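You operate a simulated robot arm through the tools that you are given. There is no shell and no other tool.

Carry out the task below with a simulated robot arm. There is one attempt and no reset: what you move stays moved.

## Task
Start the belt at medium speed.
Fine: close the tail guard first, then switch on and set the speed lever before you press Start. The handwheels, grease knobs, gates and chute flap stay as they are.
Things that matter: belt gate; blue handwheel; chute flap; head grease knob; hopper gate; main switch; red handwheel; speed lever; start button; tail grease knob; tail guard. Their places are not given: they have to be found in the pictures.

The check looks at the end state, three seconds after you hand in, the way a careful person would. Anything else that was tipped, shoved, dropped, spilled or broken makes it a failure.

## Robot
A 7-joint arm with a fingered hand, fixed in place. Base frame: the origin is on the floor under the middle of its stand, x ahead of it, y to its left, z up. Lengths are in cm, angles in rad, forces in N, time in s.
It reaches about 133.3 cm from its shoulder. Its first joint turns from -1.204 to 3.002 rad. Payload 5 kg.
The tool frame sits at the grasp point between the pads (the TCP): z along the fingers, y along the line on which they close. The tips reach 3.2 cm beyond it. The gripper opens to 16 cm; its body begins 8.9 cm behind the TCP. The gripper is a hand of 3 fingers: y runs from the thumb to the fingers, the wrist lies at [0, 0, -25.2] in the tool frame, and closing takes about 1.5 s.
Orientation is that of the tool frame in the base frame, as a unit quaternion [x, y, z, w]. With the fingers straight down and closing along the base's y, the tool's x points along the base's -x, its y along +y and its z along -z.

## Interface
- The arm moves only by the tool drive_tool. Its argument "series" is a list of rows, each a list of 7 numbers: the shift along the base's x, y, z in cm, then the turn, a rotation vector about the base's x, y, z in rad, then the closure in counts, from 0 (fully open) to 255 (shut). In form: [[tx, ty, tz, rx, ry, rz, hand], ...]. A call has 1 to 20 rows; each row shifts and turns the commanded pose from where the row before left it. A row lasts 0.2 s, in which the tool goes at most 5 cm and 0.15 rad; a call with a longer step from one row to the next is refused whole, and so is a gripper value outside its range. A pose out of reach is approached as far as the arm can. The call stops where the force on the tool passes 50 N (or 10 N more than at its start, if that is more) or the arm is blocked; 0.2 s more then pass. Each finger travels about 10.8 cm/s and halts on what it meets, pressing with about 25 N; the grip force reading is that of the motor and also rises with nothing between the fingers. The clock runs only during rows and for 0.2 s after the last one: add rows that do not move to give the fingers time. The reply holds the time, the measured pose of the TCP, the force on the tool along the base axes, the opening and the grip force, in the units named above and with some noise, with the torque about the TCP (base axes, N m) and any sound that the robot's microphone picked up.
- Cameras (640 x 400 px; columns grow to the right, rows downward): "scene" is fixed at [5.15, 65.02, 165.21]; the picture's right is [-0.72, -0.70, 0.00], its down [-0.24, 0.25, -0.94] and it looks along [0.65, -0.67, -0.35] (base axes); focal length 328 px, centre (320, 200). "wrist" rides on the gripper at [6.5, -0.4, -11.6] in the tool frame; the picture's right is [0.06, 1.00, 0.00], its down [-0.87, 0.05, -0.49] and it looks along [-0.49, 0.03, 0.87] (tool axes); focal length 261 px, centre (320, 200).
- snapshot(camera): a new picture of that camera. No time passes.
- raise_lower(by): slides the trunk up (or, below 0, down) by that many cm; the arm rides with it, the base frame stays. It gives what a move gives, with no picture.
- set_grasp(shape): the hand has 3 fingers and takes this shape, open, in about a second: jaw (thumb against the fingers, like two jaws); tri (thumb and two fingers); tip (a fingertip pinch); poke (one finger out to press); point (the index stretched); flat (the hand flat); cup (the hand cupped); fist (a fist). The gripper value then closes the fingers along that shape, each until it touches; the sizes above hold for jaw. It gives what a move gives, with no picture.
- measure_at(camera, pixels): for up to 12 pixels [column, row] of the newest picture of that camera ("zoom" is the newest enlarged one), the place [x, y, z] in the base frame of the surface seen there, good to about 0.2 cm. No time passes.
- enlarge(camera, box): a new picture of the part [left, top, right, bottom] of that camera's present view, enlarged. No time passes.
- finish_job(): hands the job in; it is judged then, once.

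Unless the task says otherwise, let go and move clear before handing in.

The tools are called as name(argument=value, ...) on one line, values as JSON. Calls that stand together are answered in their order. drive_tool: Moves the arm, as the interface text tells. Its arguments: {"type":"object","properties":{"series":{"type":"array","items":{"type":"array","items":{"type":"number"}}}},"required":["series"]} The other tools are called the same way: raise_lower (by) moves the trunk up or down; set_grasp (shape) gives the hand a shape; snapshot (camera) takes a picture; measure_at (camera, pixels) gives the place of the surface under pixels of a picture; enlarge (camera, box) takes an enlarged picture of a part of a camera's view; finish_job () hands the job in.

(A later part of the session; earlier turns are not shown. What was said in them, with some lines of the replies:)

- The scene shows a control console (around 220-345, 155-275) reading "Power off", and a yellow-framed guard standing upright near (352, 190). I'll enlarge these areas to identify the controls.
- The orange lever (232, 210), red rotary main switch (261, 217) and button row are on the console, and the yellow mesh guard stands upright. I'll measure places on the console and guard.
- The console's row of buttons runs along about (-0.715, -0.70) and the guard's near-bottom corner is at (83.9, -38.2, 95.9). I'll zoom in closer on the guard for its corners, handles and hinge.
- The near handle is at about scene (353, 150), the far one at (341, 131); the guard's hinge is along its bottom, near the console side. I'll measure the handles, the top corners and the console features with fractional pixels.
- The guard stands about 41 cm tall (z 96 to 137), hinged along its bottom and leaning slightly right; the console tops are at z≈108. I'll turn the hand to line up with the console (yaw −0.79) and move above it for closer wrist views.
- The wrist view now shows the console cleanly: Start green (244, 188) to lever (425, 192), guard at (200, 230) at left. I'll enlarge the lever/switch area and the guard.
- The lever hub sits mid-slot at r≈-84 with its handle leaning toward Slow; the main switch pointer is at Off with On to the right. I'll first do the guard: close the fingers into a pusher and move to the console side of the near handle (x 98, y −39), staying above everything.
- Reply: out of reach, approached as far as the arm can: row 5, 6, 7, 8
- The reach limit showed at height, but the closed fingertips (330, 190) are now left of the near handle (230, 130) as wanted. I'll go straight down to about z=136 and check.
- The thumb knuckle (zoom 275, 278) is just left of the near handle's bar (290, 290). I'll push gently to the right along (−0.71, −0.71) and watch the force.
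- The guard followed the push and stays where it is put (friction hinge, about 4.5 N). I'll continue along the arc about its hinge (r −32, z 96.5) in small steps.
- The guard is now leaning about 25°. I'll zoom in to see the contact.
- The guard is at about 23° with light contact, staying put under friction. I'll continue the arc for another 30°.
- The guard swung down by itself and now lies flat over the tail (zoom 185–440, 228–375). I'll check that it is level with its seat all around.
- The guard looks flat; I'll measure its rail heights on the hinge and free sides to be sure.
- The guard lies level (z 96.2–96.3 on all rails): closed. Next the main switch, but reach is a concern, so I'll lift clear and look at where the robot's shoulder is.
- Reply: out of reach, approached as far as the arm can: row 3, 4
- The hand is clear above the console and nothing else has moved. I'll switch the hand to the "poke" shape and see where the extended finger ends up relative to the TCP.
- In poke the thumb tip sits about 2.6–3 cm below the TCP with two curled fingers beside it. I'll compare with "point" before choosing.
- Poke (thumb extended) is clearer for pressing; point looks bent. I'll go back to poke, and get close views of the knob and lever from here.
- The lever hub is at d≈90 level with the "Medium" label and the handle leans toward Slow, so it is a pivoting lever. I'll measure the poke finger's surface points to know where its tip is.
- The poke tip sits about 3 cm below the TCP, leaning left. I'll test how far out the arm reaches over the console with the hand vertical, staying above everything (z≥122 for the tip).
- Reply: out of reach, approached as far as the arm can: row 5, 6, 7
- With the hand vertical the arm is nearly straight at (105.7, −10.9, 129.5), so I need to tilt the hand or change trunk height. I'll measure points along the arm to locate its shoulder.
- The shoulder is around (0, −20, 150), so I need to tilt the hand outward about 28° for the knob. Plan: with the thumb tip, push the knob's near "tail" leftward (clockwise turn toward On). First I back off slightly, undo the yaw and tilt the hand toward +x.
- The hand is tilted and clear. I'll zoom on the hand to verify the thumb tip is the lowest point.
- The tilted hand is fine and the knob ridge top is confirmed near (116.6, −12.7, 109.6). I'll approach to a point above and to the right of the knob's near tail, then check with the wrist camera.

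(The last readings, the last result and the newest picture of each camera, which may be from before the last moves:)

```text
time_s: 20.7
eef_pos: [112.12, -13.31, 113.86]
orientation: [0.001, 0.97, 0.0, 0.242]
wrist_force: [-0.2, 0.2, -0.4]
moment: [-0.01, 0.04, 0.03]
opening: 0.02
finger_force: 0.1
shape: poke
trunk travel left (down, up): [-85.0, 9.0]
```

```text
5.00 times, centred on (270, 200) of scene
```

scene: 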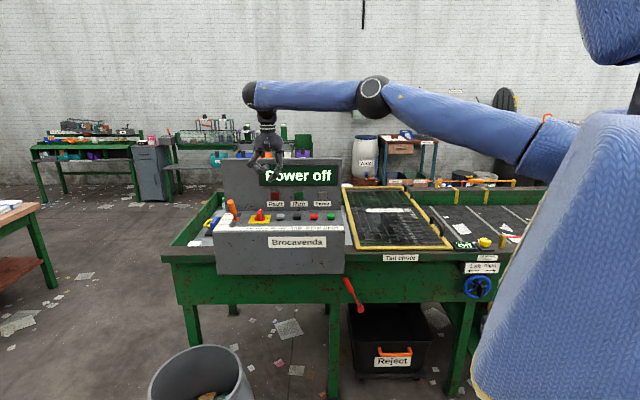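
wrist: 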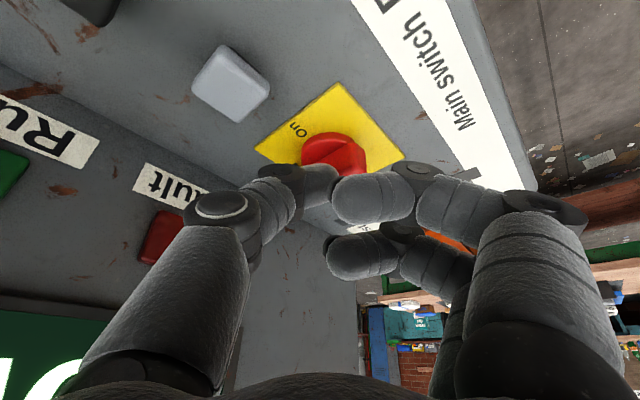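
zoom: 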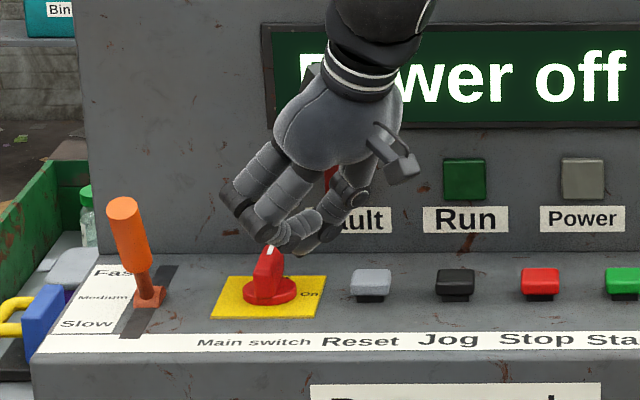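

The thumb tip (zoom 300, 250) is right of the knob ridge (265, 280) as planned. I'll lower it about 3 cm to ridge height and look again.

drive_tool(series=[[0, 0, -0.8, 0, 0, 0, 0], [0, 0, -0.8, 0, 0, 0, 0], [0, 0, -0.8, 0, 0, 0, 0], [0, 0, -0.6, 0, 0, 0, 0]])

snapshot(camera="wrist")

enlarge(camera="scene", box=[230, 180, 300, 240])

enlarge(camera="wrist", box=[230, 80, 450, 280])

```text
time_s: 21.7
eef_pos: [112.09, -13.29, 111.03]
orientation: [0.002, 0.97, 0.0, 0.242]
wrist_force: [-0.8, -0.4, -0.3]
moment: [0.03, -0.02, 0.02]
opening: 0.01
finger_force: 0.0
shape: poke
trunk travel left (down, up): [-85.0, 9.0]
```

```text
taken
```

wrist: 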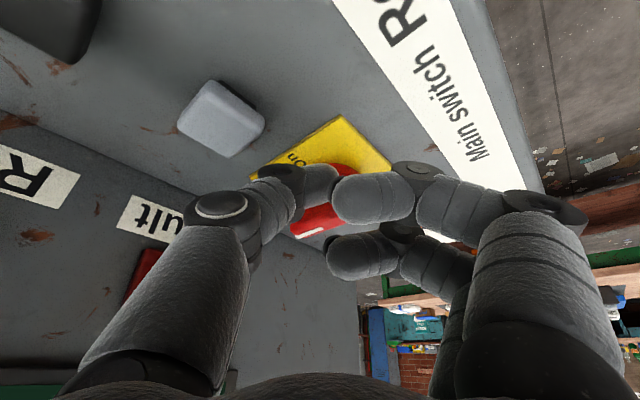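

```text
6.67 times, centred on (265, 210) of scene
```

zoom: 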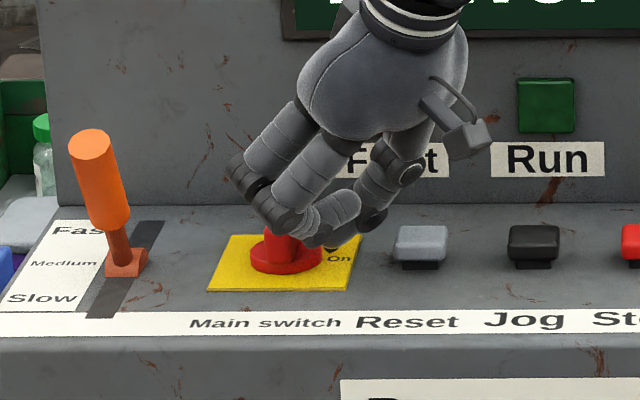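

```text
2.00 times, centred on (340, 180) of wrist
```

zoom: 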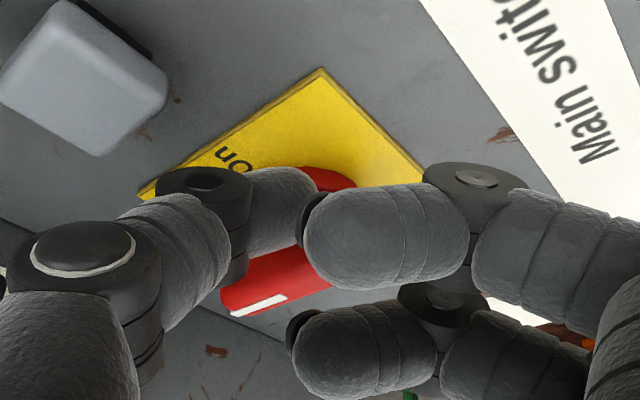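

The thumb tip is beside the ridge with about 1 cm gap, and the curled fingers are near-side and higher. I'll lower 0.4 cm and begin sweeping left against the tail, watching the force.

drive_tool(series=[[0, 0, -0.4, 0, 0, 0, 0], [0.35, 0.26, 0, 0, 0, 0, 0], [0.35, 0.26, 0, 0, 0, 0, 0], [0.1, 0.5, 0, 0, 0, 0, 0], [0.1, 0.5, 0, 0, 0, 0, 0]])

enlarge(camera="scene", box=[230, 180, 300, 240])

enlarge(camera="wrist", box=[230, 80, 450, 280])

```text
time_s: 22.9
eef_pos: [112.92, -11.98, 110.64]
orientation: [0.002, 0.97, 0.001, 0.243]
wrist_force: [-2.0, -2.4, -0.2]
moment: [-0.07, 0.04, -0.02]
opening: 0.01
finger_force: 0.0
shape: poke
trunk travel left (down, up): [-85.0, 9.0]
```

```text
6.67 times, centred on (265, 210) of scene
```

zoom: 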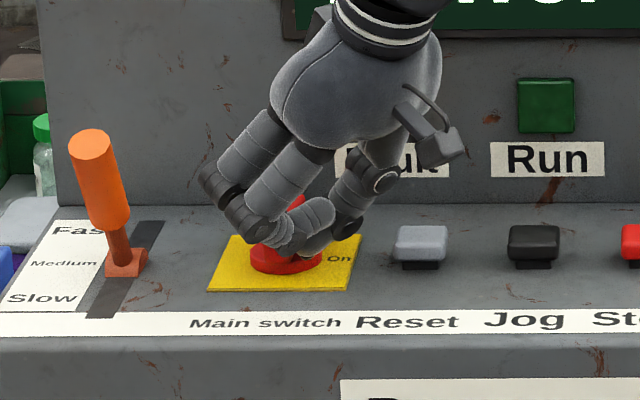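

```text
2.00 times, centred on (340, 180) of wrist
```

zoom: 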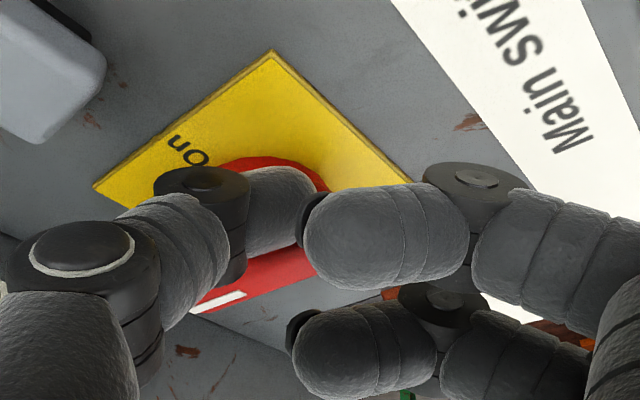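

Contact is made (about 3 N against the ridge). I'll continue the sweep around to the left.

drive_tool(series=[[0.27, 0.44, 0, 0, 0, 0, 0], [0.27, 0.44, 0, 0, 0, 0, 0], [0.41, 0.3, 0, 0, 0, 0, 0], [0.42, 0.3, 0, 0, 0, 0, 0]])

enlarge(camera="scene", box=[230, 180, 300, 240])

enlarge(camera="wrist", box=[180, 80, 450, 300])

```text
time_s: 23.9
eef_pos: [114.27, -10.29, 110.58]
orientation: [0.002, 0.97, 0.001, 0.242]
wrist_force: [-0.3, 0.0, 0.4]
moment: [0.0, 0.01, -0.01]
opening: 0.01
finger_force: 0.0
shape: poke
trunk travel left (down, up): [-85.0, 9.0]
```

```text
6.67 times, centred on (265, 210) of scene
```

zoom: 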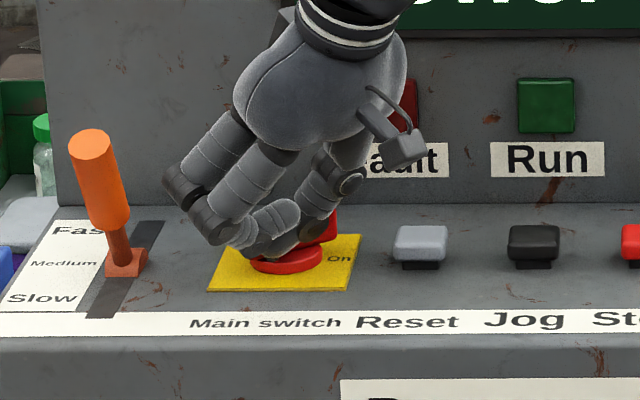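

```text
1.82 times, centred on (315, 190) of wrist
```

zoom: 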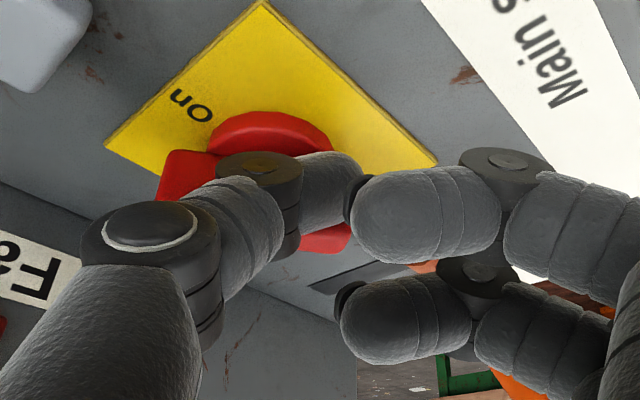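

The ridge has rotated most of the way toward On (scene zoom 320, 228). I'll push the last bit with a small overtravel.

drive_tool(series=[[0.5, 0.12, 0, 0, 0, 0, 0], [0.5, 0.12, 0, 0, 0, 0, 0], [0.45, -0.1, 0, 0, 0, 0, 0]])

snapshot(camera="scene")

enlarge(camera="scene", box=[230, 180, 300, 240])

enlarge(camera="wrist", box=[150, 60, 450, 300])

```text
time_s: 24.7
eef_pos: [115.7, -9.9, 110.94]
orientation: [0.0, 0.97, 0.001, 0.243]
wrist_force: [-11.5, 7.9, 12.2]
moment: [-0.11, 0.05, -0.17]
opening: 0.0
finger_force: 0.0
shape: poke
trunk travel left (down, up): [-85.0, 9.0]
```

```text
taken
```

scene: 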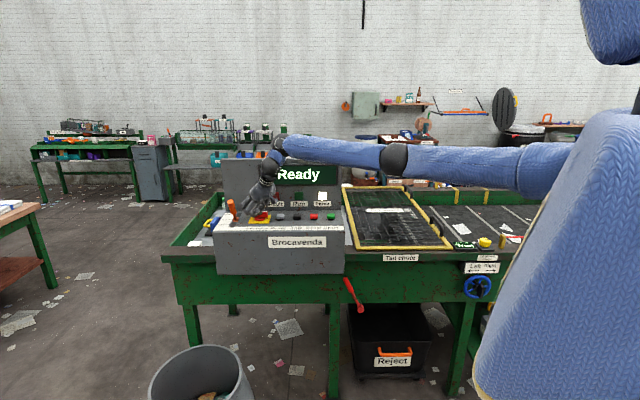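

```text
6.67 times, centred on (265, 210) of scene
```

zoom: 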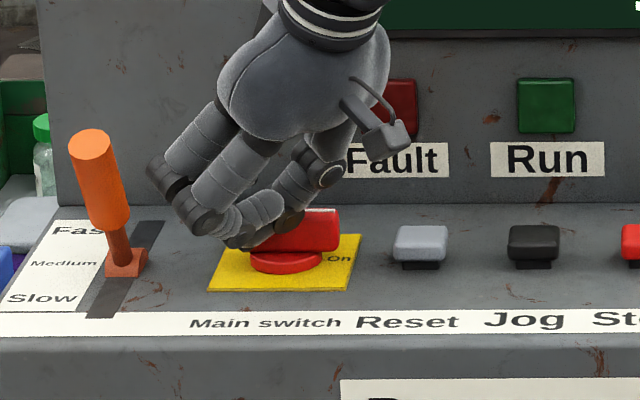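

```text
1.67 times, centred on (300, 180) of wrist
```

zoom: 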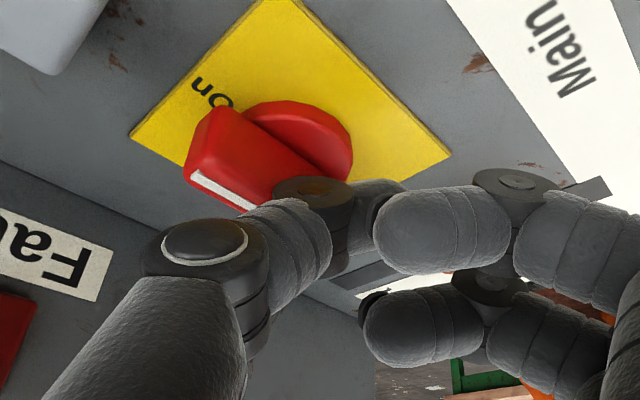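

The display now reads "Ready", the Power lamp is lit and the switch points to On. I'll back off gently toward the operator side and lift clear.

drive_tool(series=[[-0.4, 0.4, 0, 0, 0, 0, 0], [-0.4, 0.4, 0.5, 0, 0, 0, 0], [-0.5, 0, 2, 0, 0, 0, 0], [-1.5, -1, 3, 0, 0, 0, 0], [-2, -1, 3, 0, 0, 0, 0], [-2, 0, 3, 0, 0, 0, 0], [-2, 0, 2, 0, 0, 0, 0]])

snapshot(camera="scene")

enlarge(camera="scene", box=[210, 150, 350, 250])

snapshot(camera="wrist")

```text
time_s: 26.3
eef_pos: [106.9, -11.37, 124.24]
orientation: [0.001, 0.97, 0.0, 0.243]
wrist_force: [0.2, -0.2, 0.6]
moment: [0.01, -0.05, -0.01]
opening: 0.01
finger_force: 0.0
shape: poke
trunk travel left (down, up): [-85.0, 9.0]
```

```text
taken
```

scene: 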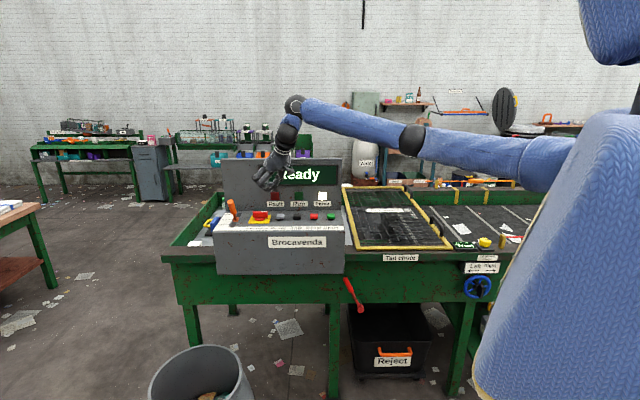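

```text
4.00 times, centred on (280, 200) of scene
```

zoom: 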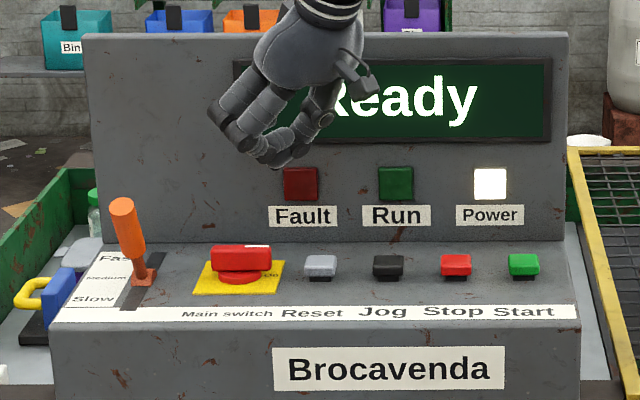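

```text
taken
```

wrist: 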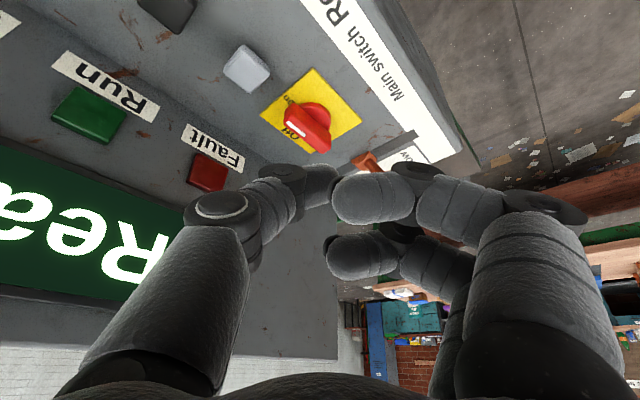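

The knob and Power lamp confirm "Ready". Next is the speed lever: I'll tilt the hand more (≈50°) for reach and stage the thumb on the operator side of the lever handle, which sits at about (119, −0.5, 117).

drive_tool(series=[[-1, 2, 0, 0, -0.13, 0, 0], [-1, 2, 0, 0, -0.13, 0, 0], [0, 2, 0, 0, -0.125, 0, 0], [2, 2, 0, 0, 0, 0, 0], [2, 2, 0, 0, 0, 0, 0], [2, 2, -0.5, 0, 0, 0, 0], [2, 2, -1, 0, 0, 0, 0], [0.8, 0.5, -1, 0, 0, 0, 0]])

snapshot(camera="wrist")

enlarge(camera="scene", box=[180, 130, 320, 250])

```text
time_s: 28.1
eef_pos: [113.99, 2.91, 121.64]
orientation: [0.002, 0.906, 0.0, 0.423]
wrist_force: [-0.2, -1.0, 0.1]
moment: [0.0, 0.01, 0.01]
opening: 0.0
finger_force: 0.1
shape: poke
trunk travel left (down, up): [-85.0, 9.0]
```

```text
taken
```

wrist: 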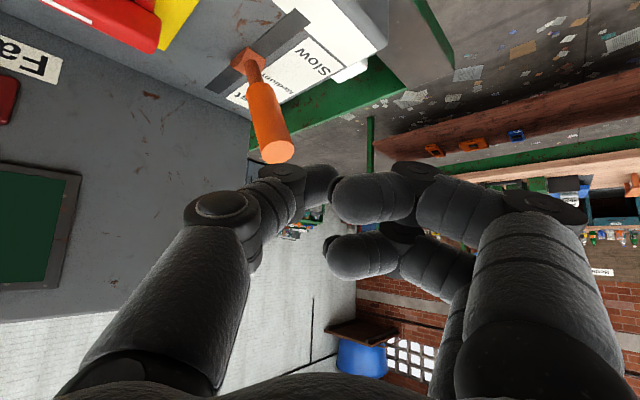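

```text
3.33 times, centred on (250, 190) of scene
```

zoom: 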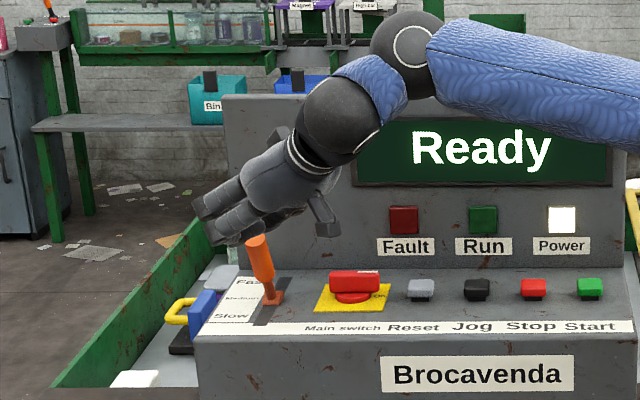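

The thumb is staged on the operator side of the lever (wrist view: handle end at (275, 150)). I'll lower to handle height and check.

drive_tool(series=[[0, 0, -1.7, 0, 0, 0, 0], [0, 0, -1.7, 0, 0, 0, 0], [0, 0, -1.6, 0, 0, 0, 0]])

snapshot(camera="wrist")

enlarge(camera="scene", box=[200, 160, 290, 240])

```text
time_s: 28.9
eef_pos: [113.54, 2.94, 116.56]
orientation: [0.003, 0.906, 0.001, 0.424]
wrist_force: [0.5, 0.5, -0.3]
moment: [0.01, -0.01, -0.02]
opening: 0.0
finger_force: 0.0
shape: poke
trunk travel left (down, up): [-85.0, 9.0]
```

```text
taken
```

wrist: 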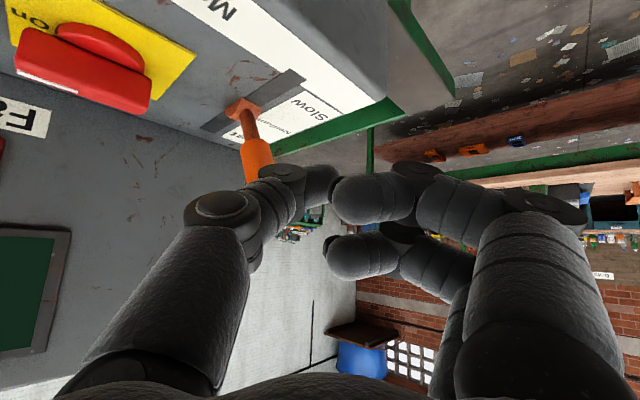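

```text
5.00 times, centred on (245, 200) of scene
```

zoom: 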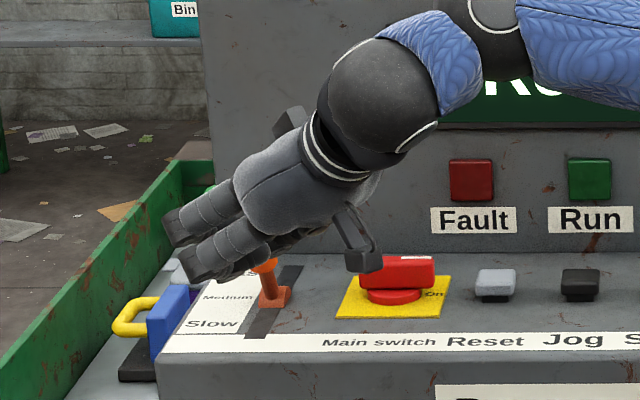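

The handle top is just behind the thumb knuckle in the wrist view; moving along +d (x+, y−) will bring the thumb tip onto it. I'll close the ~4 cm gap slowly.

drive_tool(series=[[0.87, -0.55, 0, 0, 0, 0, 0], [0.87, -0.55, 0, 0, 0, 0, 0], [0.87, -0.55, 0, 0, 0, 0, 0], [0.87, -0.55, 0, 0, 0, 0, 0]])

snapshot(camera="wrist")

enlarge(camera="scene", box=[200, 160, 290, 240])

```text
time_s: 29.9
eef_pos: [117.16, 0.94, 116.63]
orientation: [0.001, 0.906, 0.001, 0.424]
wrist_force: [-1.8, 0.5, -1.2]
moment: [0.03, 0.03, 0.0]
opening: 0.03
finger_force: 0.0
shape: poke
trunk travel left (down, up): [-85.0, 9.0]
```

```text
taken
```

wrist: 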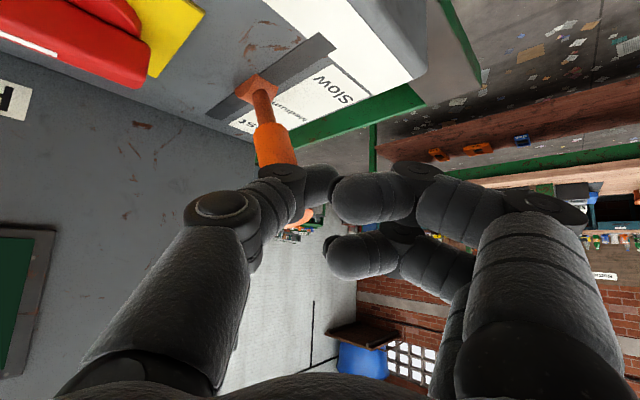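

```text
5.00 times, centred on (245, 200) of scene
```

zoom: 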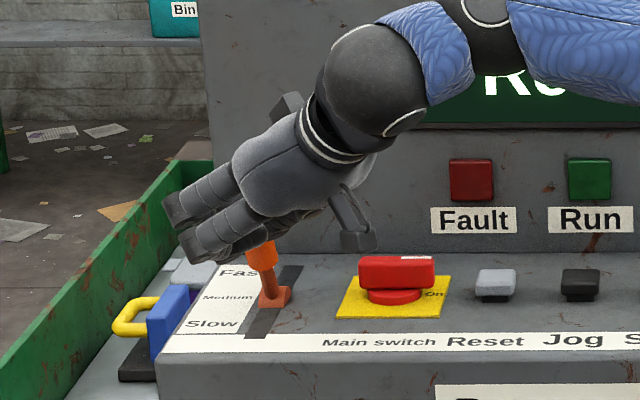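

Contact is starting, with the thumb distal in front of the handle (handle top emerges at wrist (305, 215)). I'll push 3 cm further along +d in small steps and then measure the lever's tilt.

drive_tool(series=[[0.354, -0.354, 0, 0, 0, 0, 0], [0.354, -0.354, 0, 0, 0, 0, 0], [0.354, -0.354, 0, 0, 0, 0, 0], [0.354, -0.354, 0, 0, 0, 0, 0], [0.354, -0.354, 0, 0, 0, 0, 0], [0.354, -0.354, 0, 0, 0, 0, 0]])

snapshot(camera="wrist")

enlarge(camera="scene", box=[200, 160, 290, 240])

```text
time_s: 31.3
eef_pos: [119.18, -1.29, 116.55]
orientation: [0.002, 0.906, 0.0, 0.424]
wrist_force: [-0.2, 0.0, 0.1]
moment: [0.0, 0.01, 0.01]
opening: 0.0
finger_force: 0.2
shape: poke
trunk travel left (down, up): [-85.0, 9.0]
```

```text
taken
```

wrist: 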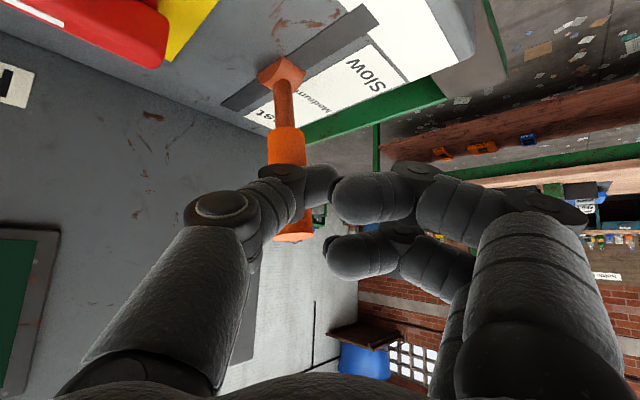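

```text
5.00 times, centred on (245, 200) of scene
```

zoom: 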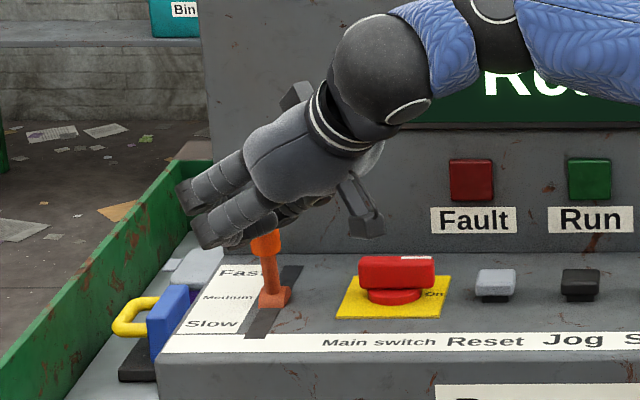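

The handle is now much more upright. I'll measure points along it to find the tilt.

measure_at(camera="wrist", pixels=[[278, 72], [284, 95], [285, 115], [286, 135], [286, 150], [287, 160], [292, 232], [282, 236], [300, 225]])

measure_at(camera="scene", pixels=[[245, 219], [246, 212], [246.2, 209], [250, 219.5], [244, 209], [248.5, 209]])

```text
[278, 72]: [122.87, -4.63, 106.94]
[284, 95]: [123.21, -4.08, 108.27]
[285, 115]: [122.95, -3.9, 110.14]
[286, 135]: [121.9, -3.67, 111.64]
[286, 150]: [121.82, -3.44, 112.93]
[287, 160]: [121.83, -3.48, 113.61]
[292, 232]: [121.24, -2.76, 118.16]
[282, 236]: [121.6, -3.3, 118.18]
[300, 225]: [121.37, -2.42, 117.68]
```

```text
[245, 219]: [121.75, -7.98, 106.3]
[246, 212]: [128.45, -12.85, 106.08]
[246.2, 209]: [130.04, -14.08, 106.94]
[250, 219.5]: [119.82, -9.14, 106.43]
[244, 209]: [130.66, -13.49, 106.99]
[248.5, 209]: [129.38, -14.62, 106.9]
```

The handle still leans about 7–8° toward Slow (near surface d from 88.8 at z 111.6 to ~88.0 at z 118). I'll push about 1 cm further and re-measure.

drive_tool(series=[[0.24, -0.24, 0, 0, 0, 0, 0], [0.24, -0.24, 0, 0, 0, 0, 0], [0.24, -0.24, 0, 0, 0, 0, 0]])

snapshot(camera="wrist")

enlarge(camera="wrist", box=[200, 40, 380, 260])

measure_at(camera="wrist", pixels=[[281, 70], [287, 95], [288, 115], [289, 135], [289, 150], [290, 158], [292, 235], [286, 238], [300, 230]])

```text
time_s: 32.1
eef_pos: [119.88, -1.9, 116.66]
orientation: [0.002, 0.906, 0.0, 0.423]
wrist_force: [0.0, 0.2, 1.1]
moment: [0.01, -0.02, 0.0]
opening: 0.0
finger_force: 0.1
shape: poke
trunk travel left (down, up): [-85.0, 9.0]
```

```text
taken
```

wrist: 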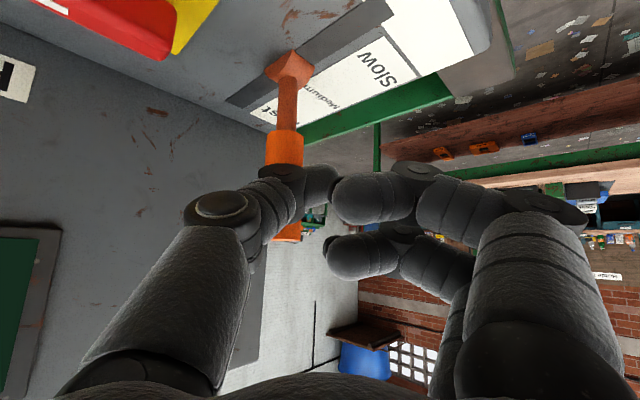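

```text
1.82 times, centred on (290, 150) of wrist
```

zoom: 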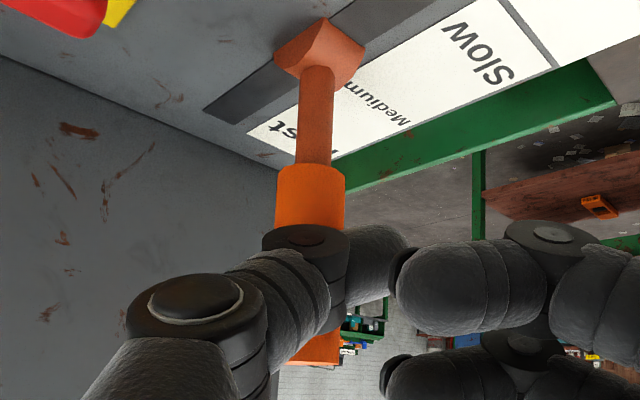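

```text
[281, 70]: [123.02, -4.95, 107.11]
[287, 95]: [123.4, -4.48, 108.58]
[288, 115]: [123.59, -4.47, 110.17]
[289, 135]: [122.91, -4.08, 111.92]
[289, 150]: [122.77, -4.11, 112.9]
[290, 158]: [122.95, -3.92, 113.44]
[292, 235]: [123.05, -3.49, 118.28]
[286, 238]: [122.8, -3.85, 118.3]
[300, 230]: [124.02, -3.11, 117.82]
```

The lever is now essentially vertical (surface d 89.8 at z 111.9 vs 89.55 at z 118.3). I'll back off along −d, and check it from a clear view.

drive_tool(series=[[-0.7, 0.7, 0, 0, 0, 0, 0], [-1.4, 1.4, 0, 0, 0, 0, 0], [-2, 2, 0, 0, 0, 0, 0], [-2, 1, 2, 0, 0, 0, 0], [-2, -1, 3, 0, 0, 0, 0], [-2, -3, 3, 0, 0, 0, 0], [-2, -3, 3, 0, 0, 0, 0], [-2, -3, 2, 0, 0, 0, 0], [-2, -3, 0, 0, 0, 0, 0]])

snapshot(camera="wrist")

enlarge(camera="scene", box=[205, 180, 275, 235])

snapshot(camera="scene")

```text
time_s: 34.1
eef_pos: [104.06, -9.55, 129.99]
orientation: [0.002, 0.906, -0.001, 0.424]
wrist_force: [-0.1, 0.3, 0.6]
moment: [-0.02, 0.02, -0.01]
opening: 0.01
finger_force: 0.1
shape: poke
trunk travel left (down, up): [-85.0, 9.0]
```

```text
taken
```

wrist: 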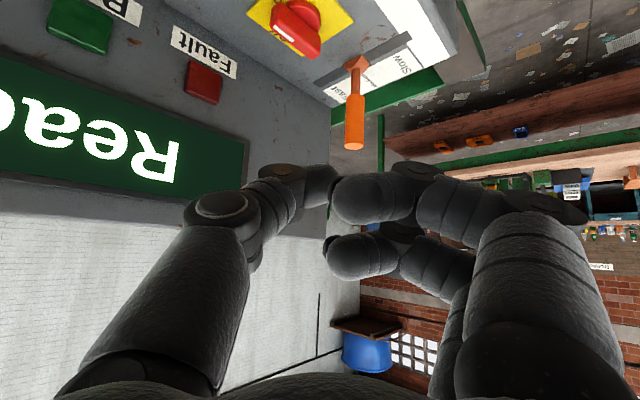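

```text
7.27 times, centred on (240, 208) of scene
```

zoom: 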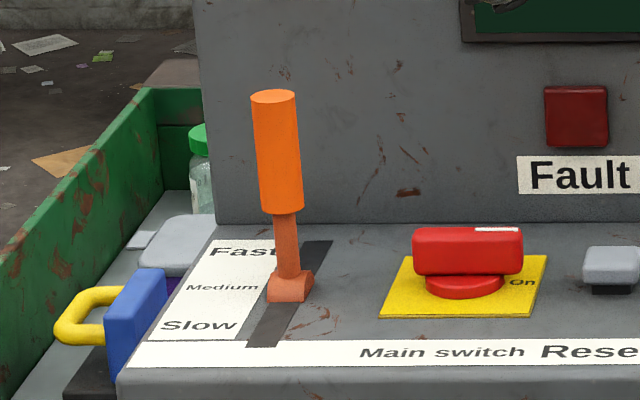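

```text
taken
```

scene: 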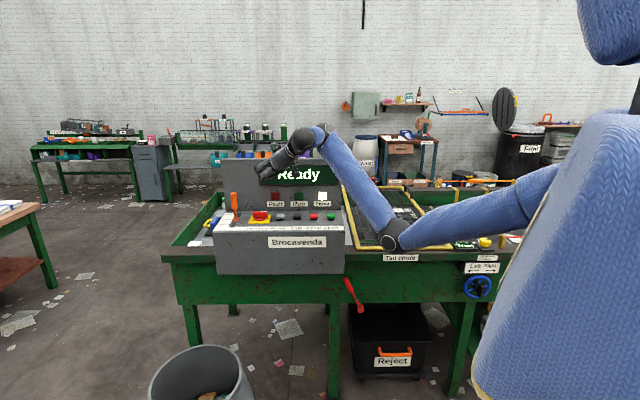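

The lever looks upright, but the arm's elbow has swung low, at scene (395, 240), in front of the guard area. I'll measure both the elbow and the lever before moving again.

measure_at(camera="scene", pixels=[[395, 240], [380, 235], [400, 246], [440, 235], [500, 210], [360, 200], [340, 165], [320, 140]])

measure_at(camera="wrist", pixels=[[354, 62], [356, 82], [355, 100], [354, 120], [354, 135], [354, 147], [348, 145], [361, 146]])

enlarge(camera="scene", box=[320, 120, 560, 300])

```text
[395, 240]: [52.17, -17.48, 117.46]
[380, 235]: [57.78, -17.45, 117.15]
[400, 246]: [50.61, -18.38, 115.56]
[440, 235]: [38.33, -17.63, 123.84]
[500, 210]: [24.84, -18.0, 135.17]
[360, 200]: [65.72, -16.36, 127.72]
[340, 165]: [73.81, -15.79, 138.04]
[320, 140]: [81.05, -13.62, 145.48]
```

```text
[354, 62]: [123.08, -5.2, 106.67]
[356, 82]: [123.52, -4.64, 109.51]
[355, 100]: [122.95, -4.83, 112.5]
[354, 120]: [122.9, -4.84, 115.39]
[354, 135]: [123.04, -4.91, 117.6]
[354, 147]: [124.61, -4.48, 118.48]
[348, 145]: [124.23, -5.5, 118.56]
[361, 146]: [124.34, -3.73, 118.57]
```

```text
2.22 times, centred on (440, 210) of scene
```

zoom: 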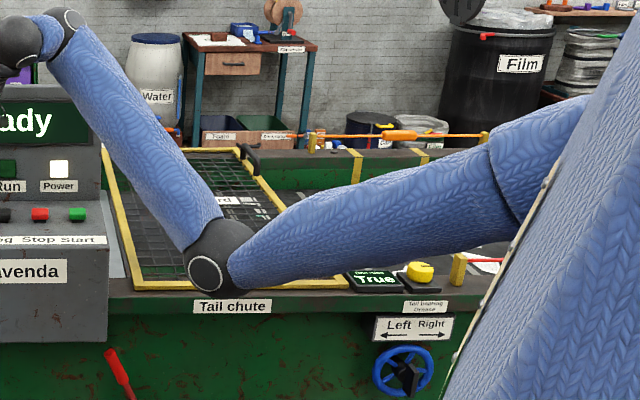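

The "Belt runs" box is just an indicator, the elbow (54, −20, 115) is well in front of the table, and the lever is vertical within about 2° (top center d≈91.2 over the hub at ≈91). Now I'll bring the hand back to vertical and stage it above the green Start button (94.5, −34.5, 108).

drive_tool(series=[[-1.2, -3.1, 0, 0, 0.1455, 0, 0], [-1.2, -3.1, 0, 0, 0.1455, 0, 0], [-1.2, -3.1, 0, 0, 0.1455, 0, 0], [-1.2, -3.1, 0, 0, 0.1455, 0, 0], [-1.2, -3.1, 0, 0, 0.1455, 0, 0], [-1.2, -3.1, 0, 0, 0.1455, 0, 0], [-1.2, -3.1, -2, 0, 0, 0, 0], [-1.2, -3.1, -2, 0, 0, 0, 0], [0, 0, -3, 0, 0, 0, 0]])

snapshot(camera="scene")

snapshot(camera="wrist")

```text
time_s: 36.1
eef_pos: [97.41, -25.3, 119.44]
orientation: [0.002, 0.979, -0.001, 0.202]
wrist_force: [0.5, 1.1, 0.0]
moment: [-0.02, -0.01, 0.02]
opening: 0.0
finger_force: 0.0
shape: poke
out of reach, approached as far as the arm can: row 3, 4, 5, 6
trunk travel left (down, up): [-85.0, 9.0]
```

```text
taken
```

scene: 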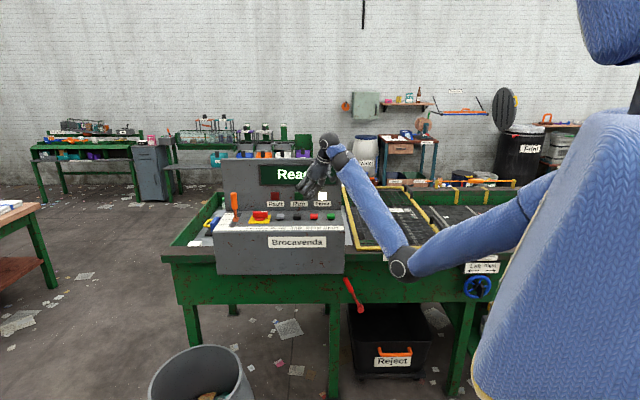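

```text
taken
```

wrist: 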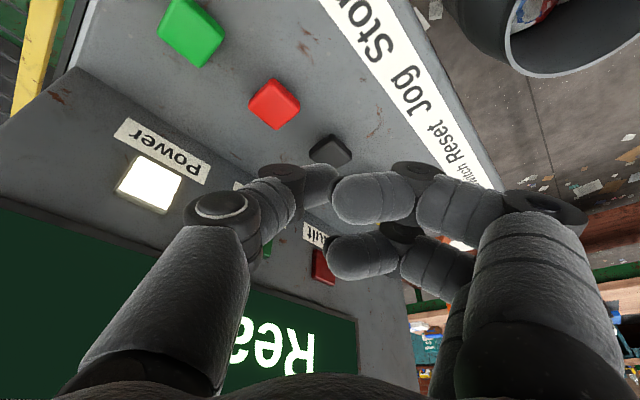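

The hand is at 23° tilt above the Jog/Stop area (tip at z≈116, clear of the buttons); that tilt is fine for pressing. I'll move level to above the Start button.

drive_tool(series=[[-1.2, -3.1, 0, 0, 0, 0, 0], [-1.2, -3.1, 0, 0, 0, 0, 0], [-1.2, -3.2, 0, 0, 0, 0, 0]])

snapshot(camera="wrist")

enlarge(camera="scene", box=[270, 140, 370, 240])

snapshot(camera="scene")

```text
time_s: 36.9
eef_pos: [93.85, -35.2, 119.3]
orientation: [0.001, 0.979, 0.001, 0.202]
wrist_force: [-0.1, -1.0, -0.7]
moment: [0.06, 0.03, 0.02]
opening: 0.0
finger_force: 0.0
shape: poke
trunk travel left (down, up): [-85.0, 9.0]
```

```text
taken
```

wrist: 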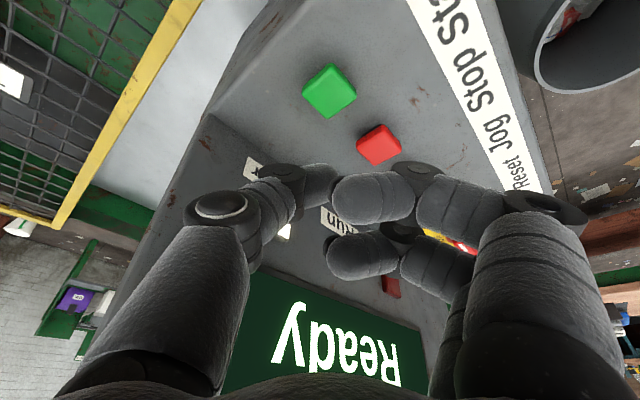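

```text
4.00 times, centred on (320, 190) of scene
```

zoom: 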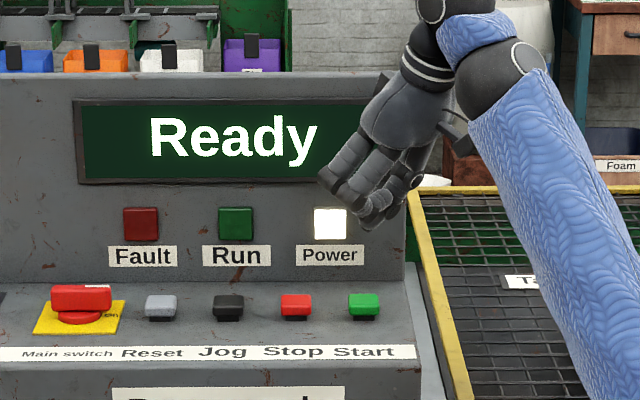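

```text
taken
```

scene: 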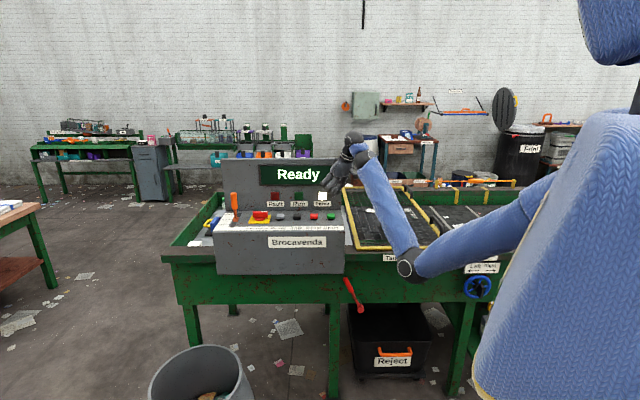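

The thumb tip is over Start, about 0.5 cm right of center. I'll shift slightly left and descend to about 1 cm above the button, then check.

drive_tool(series=[[0.25, 0.4, -2, 0, 0, 0, 0], [0, 0, -2, 0, 0, 0, 0], [0, 0, -1.5, 0, 0, 0, 0], [0, 0, -1, 0, 0, 0, 0]])

snapshot(camera="wrist")

enlarge(camera="scene", box=[290, 170, 360, 240])

```text
time_s: 37.9
eef_pos: [94.27, -34.31, 112.86]
orientation: [0.002, 0.98, 0.0, 0.201]
wrist_force: [-0.3, -0.7, 0.3]
moment: [-0.03, -0.02, -0.01]
opening: 0.0
finger_force: 0.1
shape: poke
trunk travel left (down, up): [-85.0, 9.0]
```

```text
taken
```

wrist: 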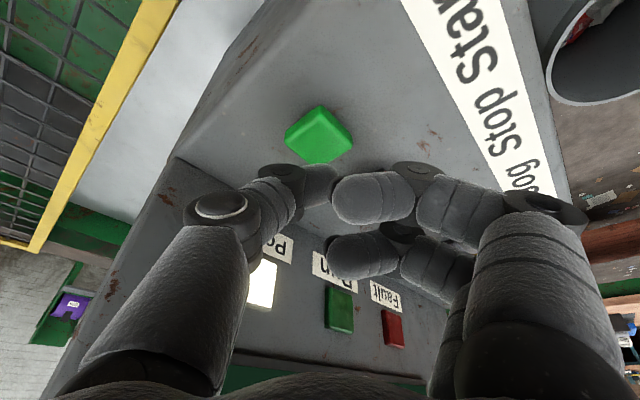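

```text
5.71 times, centred on (325, 205) of scene
```

zoom: 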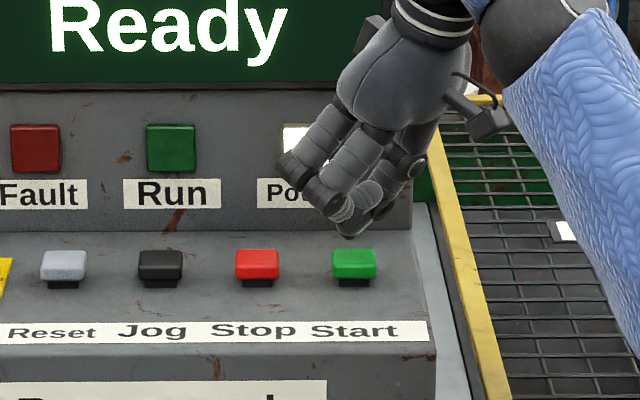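

The tip is aligned in column with Start in the scene view (zoom 350 vs 353). I'll measure the button top again from the wrist view to refine the depth alignment.

measure_at(camera="wrist", pixels=[[320, 108], [290, 130], [350, 130], [320, 125], [318, 150], [322, 178], [335, 175], [315, 185]])

enlarge(camera="wrist", box=[240, 80, 440, 260])

```text
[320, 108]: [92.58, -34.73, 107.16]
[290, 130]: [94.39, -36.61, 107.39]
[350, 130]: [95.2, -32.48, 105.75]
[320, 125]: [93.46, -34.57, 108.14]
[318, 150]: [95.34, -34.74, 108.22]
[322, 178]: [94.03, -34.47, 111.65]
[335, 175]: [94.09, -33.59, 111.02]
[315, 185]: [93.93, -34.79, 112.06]
```

```text
2.22 times, centred on (340, 170) of wrist
```

zoom: 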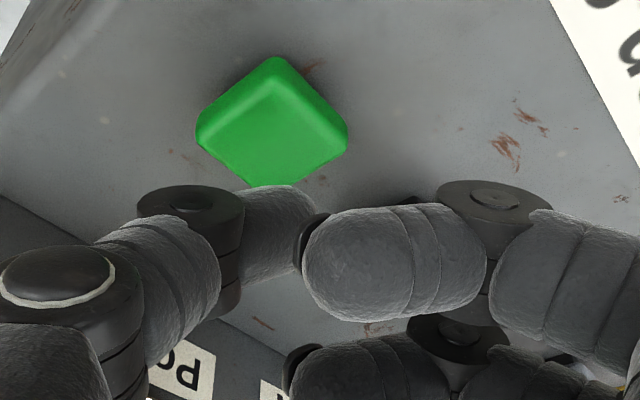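

The button center is (94.4, −34.7, 108.2); the tip is a bit left of it. I'll shift by (−0.4, −0.5) and press down in small steps.

drive_tool(series=[[-0.4, -0.5, 0, 0, 0, 0, 0], [0, 0, -0.5, 0, 0, 0, 0], [0, 0, -0.5, 0, 0, 0, 0], [0, 0, -0.4, 0, 0, 0, 0], [0, 0, -0.4, 0, 0, 0, 0], [0, 0, -0.3, 0, 0, 0, 0]])

enlarge(camera="scene", box=[260, 150, 360, 240])

snapshot(camera="wrist")

```text
time_s: 39.3
eef_pos: [93.74, -34.86, 110.88]
orientation: [0.002, 0.979, 0.0, 0.202]
wrist_force: [-1.5, -1.2, 4.6]
moment: [0.0, 0.02, -0.01]
opening: 0.0
finger_force: 0.1
shape: poke
trunk travel left (down, up): [-85.0, 9.0]
heard: click
```

```text
4.44 times, centred on (310, 195) of scene
```

zoom: 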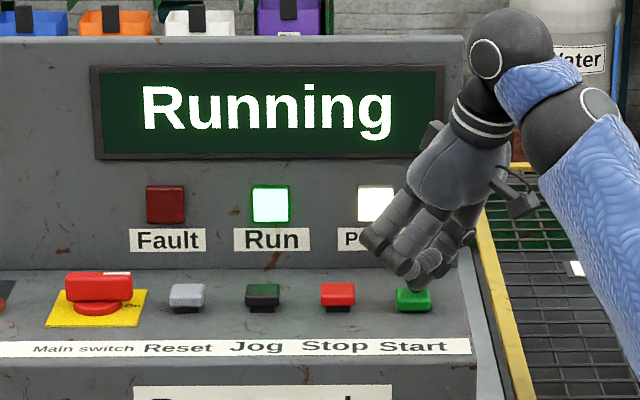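

```text
taken
```

wrist: 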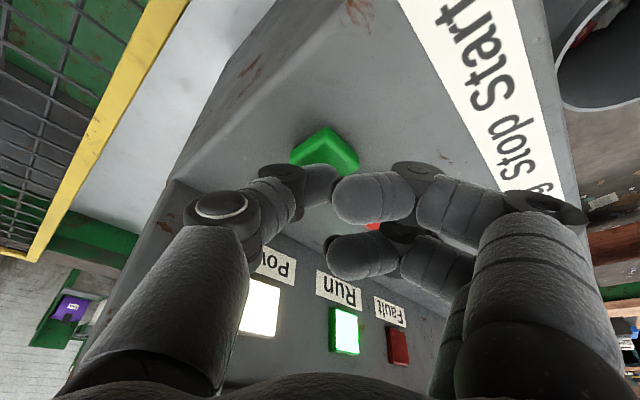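

There was a click and the display reads "Running" with the Run lamp lit. I'll lift straight up off the button and move clear of the console.

drive_tool(series=[[0, 0, 1, 0, 0, 0, 0], [0, 0, 2, 0, 0, 0, 0], [0, 0, 3, 0, 0, 0, 0], [0, 0, 4, 0, 0, 0, 0], [-2, 1, 4, 0, 0, 0, 0], [-3, 2, 3, 0, 0, 0, 0], [-3, 3, 2, 0, 0, 0, 0], [-3, 3, 0, 0, 0, 0, 0], [-3, 3, 0, 0, 0, 0, 0], [-3, 3, 0, 0, 0, 0, 0]])

snapshot(camera="scene")

enlarge(camera="scene", box=[200, 140, 360, 280])

enlarge(camera="scene", box=[320, 110, 540, 320])

snapshot(camera="wrist")

```text
time_s: 41.5
eef_pos: [90.61, -32.27, 116.66]
orientation: [0.002, 0.979, -0.001, 0.202]
wrist_force: [0.6, 0.2, -1.0]
moment: [-0.01, 0.0, -0.04]
opening: 0.0
finger_force: 0.0
shape: poke
out of reach, approached as far as the arm can: row 4, 5, 6, 7, 8, 9, 10
trunk travel left (down, up): [-85.0, 9.0]
```

```text
taken
```

scene: 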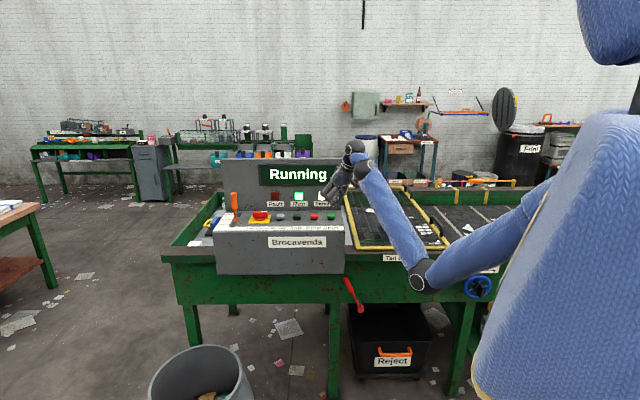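

```text
2.86 times, centred on (280, 210) of scene
```

zoom: 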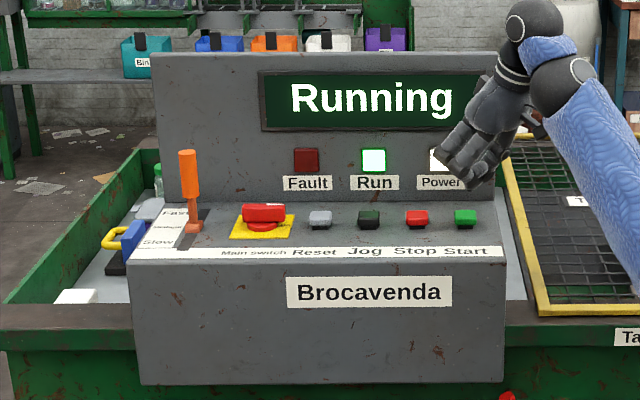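

```text
1.90 times, centred on (430, 215) of scene
```

zoom: 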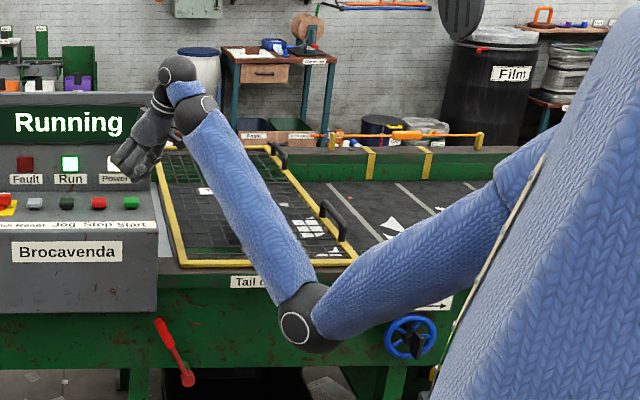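

```text
taken
```

wrist: 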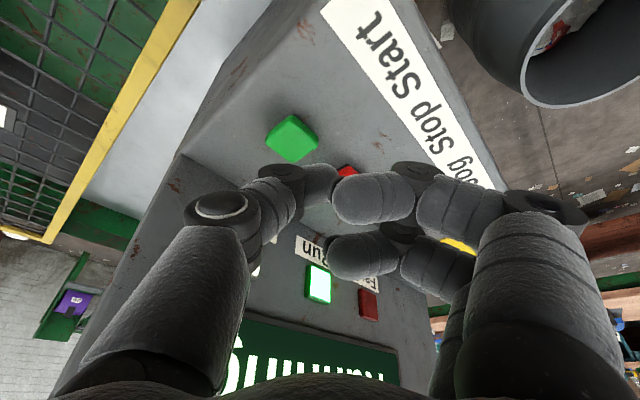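

The belt is running (paper pieces moved under the guard), but the arm is at a joint limit with a low elbow and the hand is only ~5 cm above the buttons. I'll check the elbow's distance from the handwheel and flap, then tilt the hand to free the arm.

measure_at(camera="scene", pixels=[[415, 278], [425, 288], [410, 262], [450, 265], [477, 287], [350, 287], [360, 308], [345, 280]])

drive_tool(series=[[-0.5, 0.3, 0.5, 0, -0.13, 0, 0], [-0.5, 0.3, 0.5, 0, -0.13, 0, 0], [-0.5, 0.3, 1, 0, -0.13, 0, 0]])

snapshot(camera="scene")

```text
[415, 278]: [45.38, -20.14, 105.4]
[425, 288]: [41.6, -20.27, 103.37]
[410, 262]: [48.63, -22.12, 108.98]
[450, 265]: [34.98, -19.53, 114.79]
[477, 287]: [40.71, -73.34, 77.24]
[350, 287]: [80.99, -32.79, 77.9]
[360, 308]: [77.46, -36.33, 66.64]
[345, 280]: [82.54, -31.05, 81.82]
```

```text
time_s: 42.3
eef_pos: [89.31, -31.26, 118.78]
orientation: [0.002, 0.922, 0.0, 0.388]
wrist_force: [0.2, -0.2, 0.1]
moment: [-0.03, 0.01, -0.03]
opening: 0.0
finger_force: 0.1
shape: poke
trunk travel left (down, up): [-85.0, 9.0]
```

```text
taken
```

scene: 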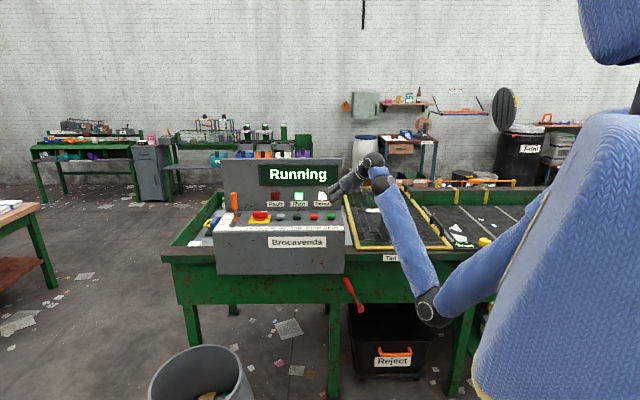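

The elbow (42, −20, 100) is well clear of everything. I'll lift the hand up and back, away from the console.

drive_tool(series=[[0, 0.5, 3, 0, 0, 0, 0], [0, 0.5, 3, 0, 0, 0, 0], [-0.5, 1, 3, 0, 0, 0, 0], [-1, 1, 3, 0, 0, 0, 0], [-1, 1, 3, 0, 0, 0, 0], [-1, 1, 3, 0, 0, 0, 0], [-1, 1, 3, 0, 0, 0, 0]])

snapshot(camera="scene")

```text
time_s: 43.9
eef_pos: [85.85, -26.25, 136.51]
orientation: [0.002, 0.922, 0.0, 0.387]
wrist_force: [-0.4, 0.3, 0.0]
moment: [-0.04, 0.01, 0.0]
opening: 0.0
finger_force: 0.0
shape: poke
out of reach, approached as far as the arm can: row 7
trunk travel left (down, up): [-85.0, 9.0]
```

```text
taken
```

scene: 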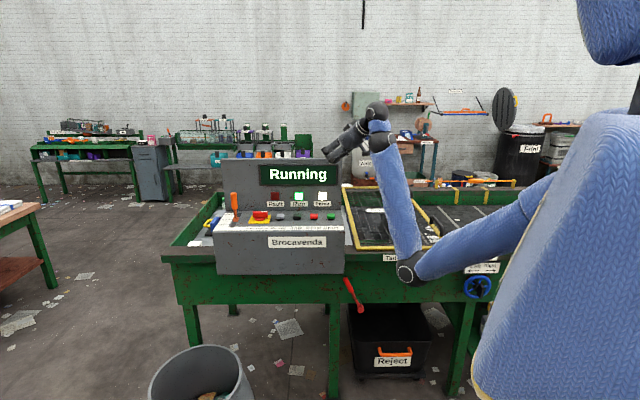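

The hand is clear at (86, −26, 136). I'll do a last check of the lever, switch, guard and the other controls.

enlarge(camera="scene", box=[205, 150, 345, 250])

enlarge(camera="scene", box=[330, 170, 530, 320])

measure_at(camera="scene", pixels=[[233.5, 194.5], [234, 200], [235.3, 208], [236, 213], [235.8, 218]])

```text
4.00 times, centred on (275, 200) of scene
```

zoom: 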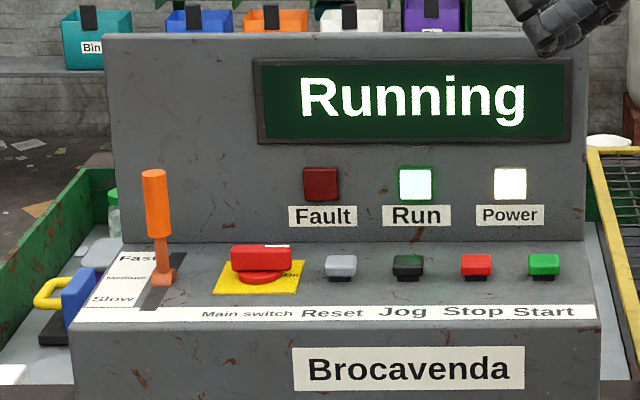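

```text
2.67 times, centred on (430, 245) of scene
```

zoom: 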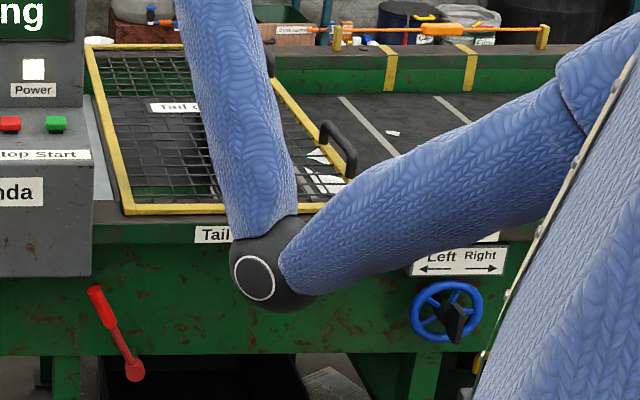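

```text
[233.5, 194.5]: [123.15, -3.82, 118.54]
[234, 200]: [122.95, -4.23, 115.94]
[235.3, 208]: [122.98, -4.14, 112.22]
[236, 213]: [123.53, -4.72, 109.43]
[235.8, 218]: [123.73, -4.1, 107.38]
```

Everything agrees: the guard is closed, the switch is On, the lever is vertical at Medium (surface d 89.9 at both z 112 and z 116), and the display reads "Running". The other controls look untouched and the hand is clear, so I'll hand in.

finish_job()

```text
The job is handed in.
```

The belt is running, with the speed lever at Medium. The console shows "Running", and the Run and Power lamps are lit.

I followed your order:

1. **Tail guard:** I pushed it over by its near handle. Partway down it dropped shut on its own. It now lies level, at the same height at every point I measured.
2. **Main switch:** I turned it to On, and the display changed to "Ready".
3. **Speed lever:** I moved it from Slow to upright, beside the "Medium" mark. The display doesn't show the speed, so I judged Medium from the lever's angle, which is upright to within about 2°.
4. **Start:** I pressed it once and heard the click.

I did not touch the handwheels, grease knobs, gates or chute flap. The blue handwheel and chute flap look unchanged in the last picture. I did not check each of the others separately, and the arm blocked part of that view. The hand was clear of the console when I handed in.
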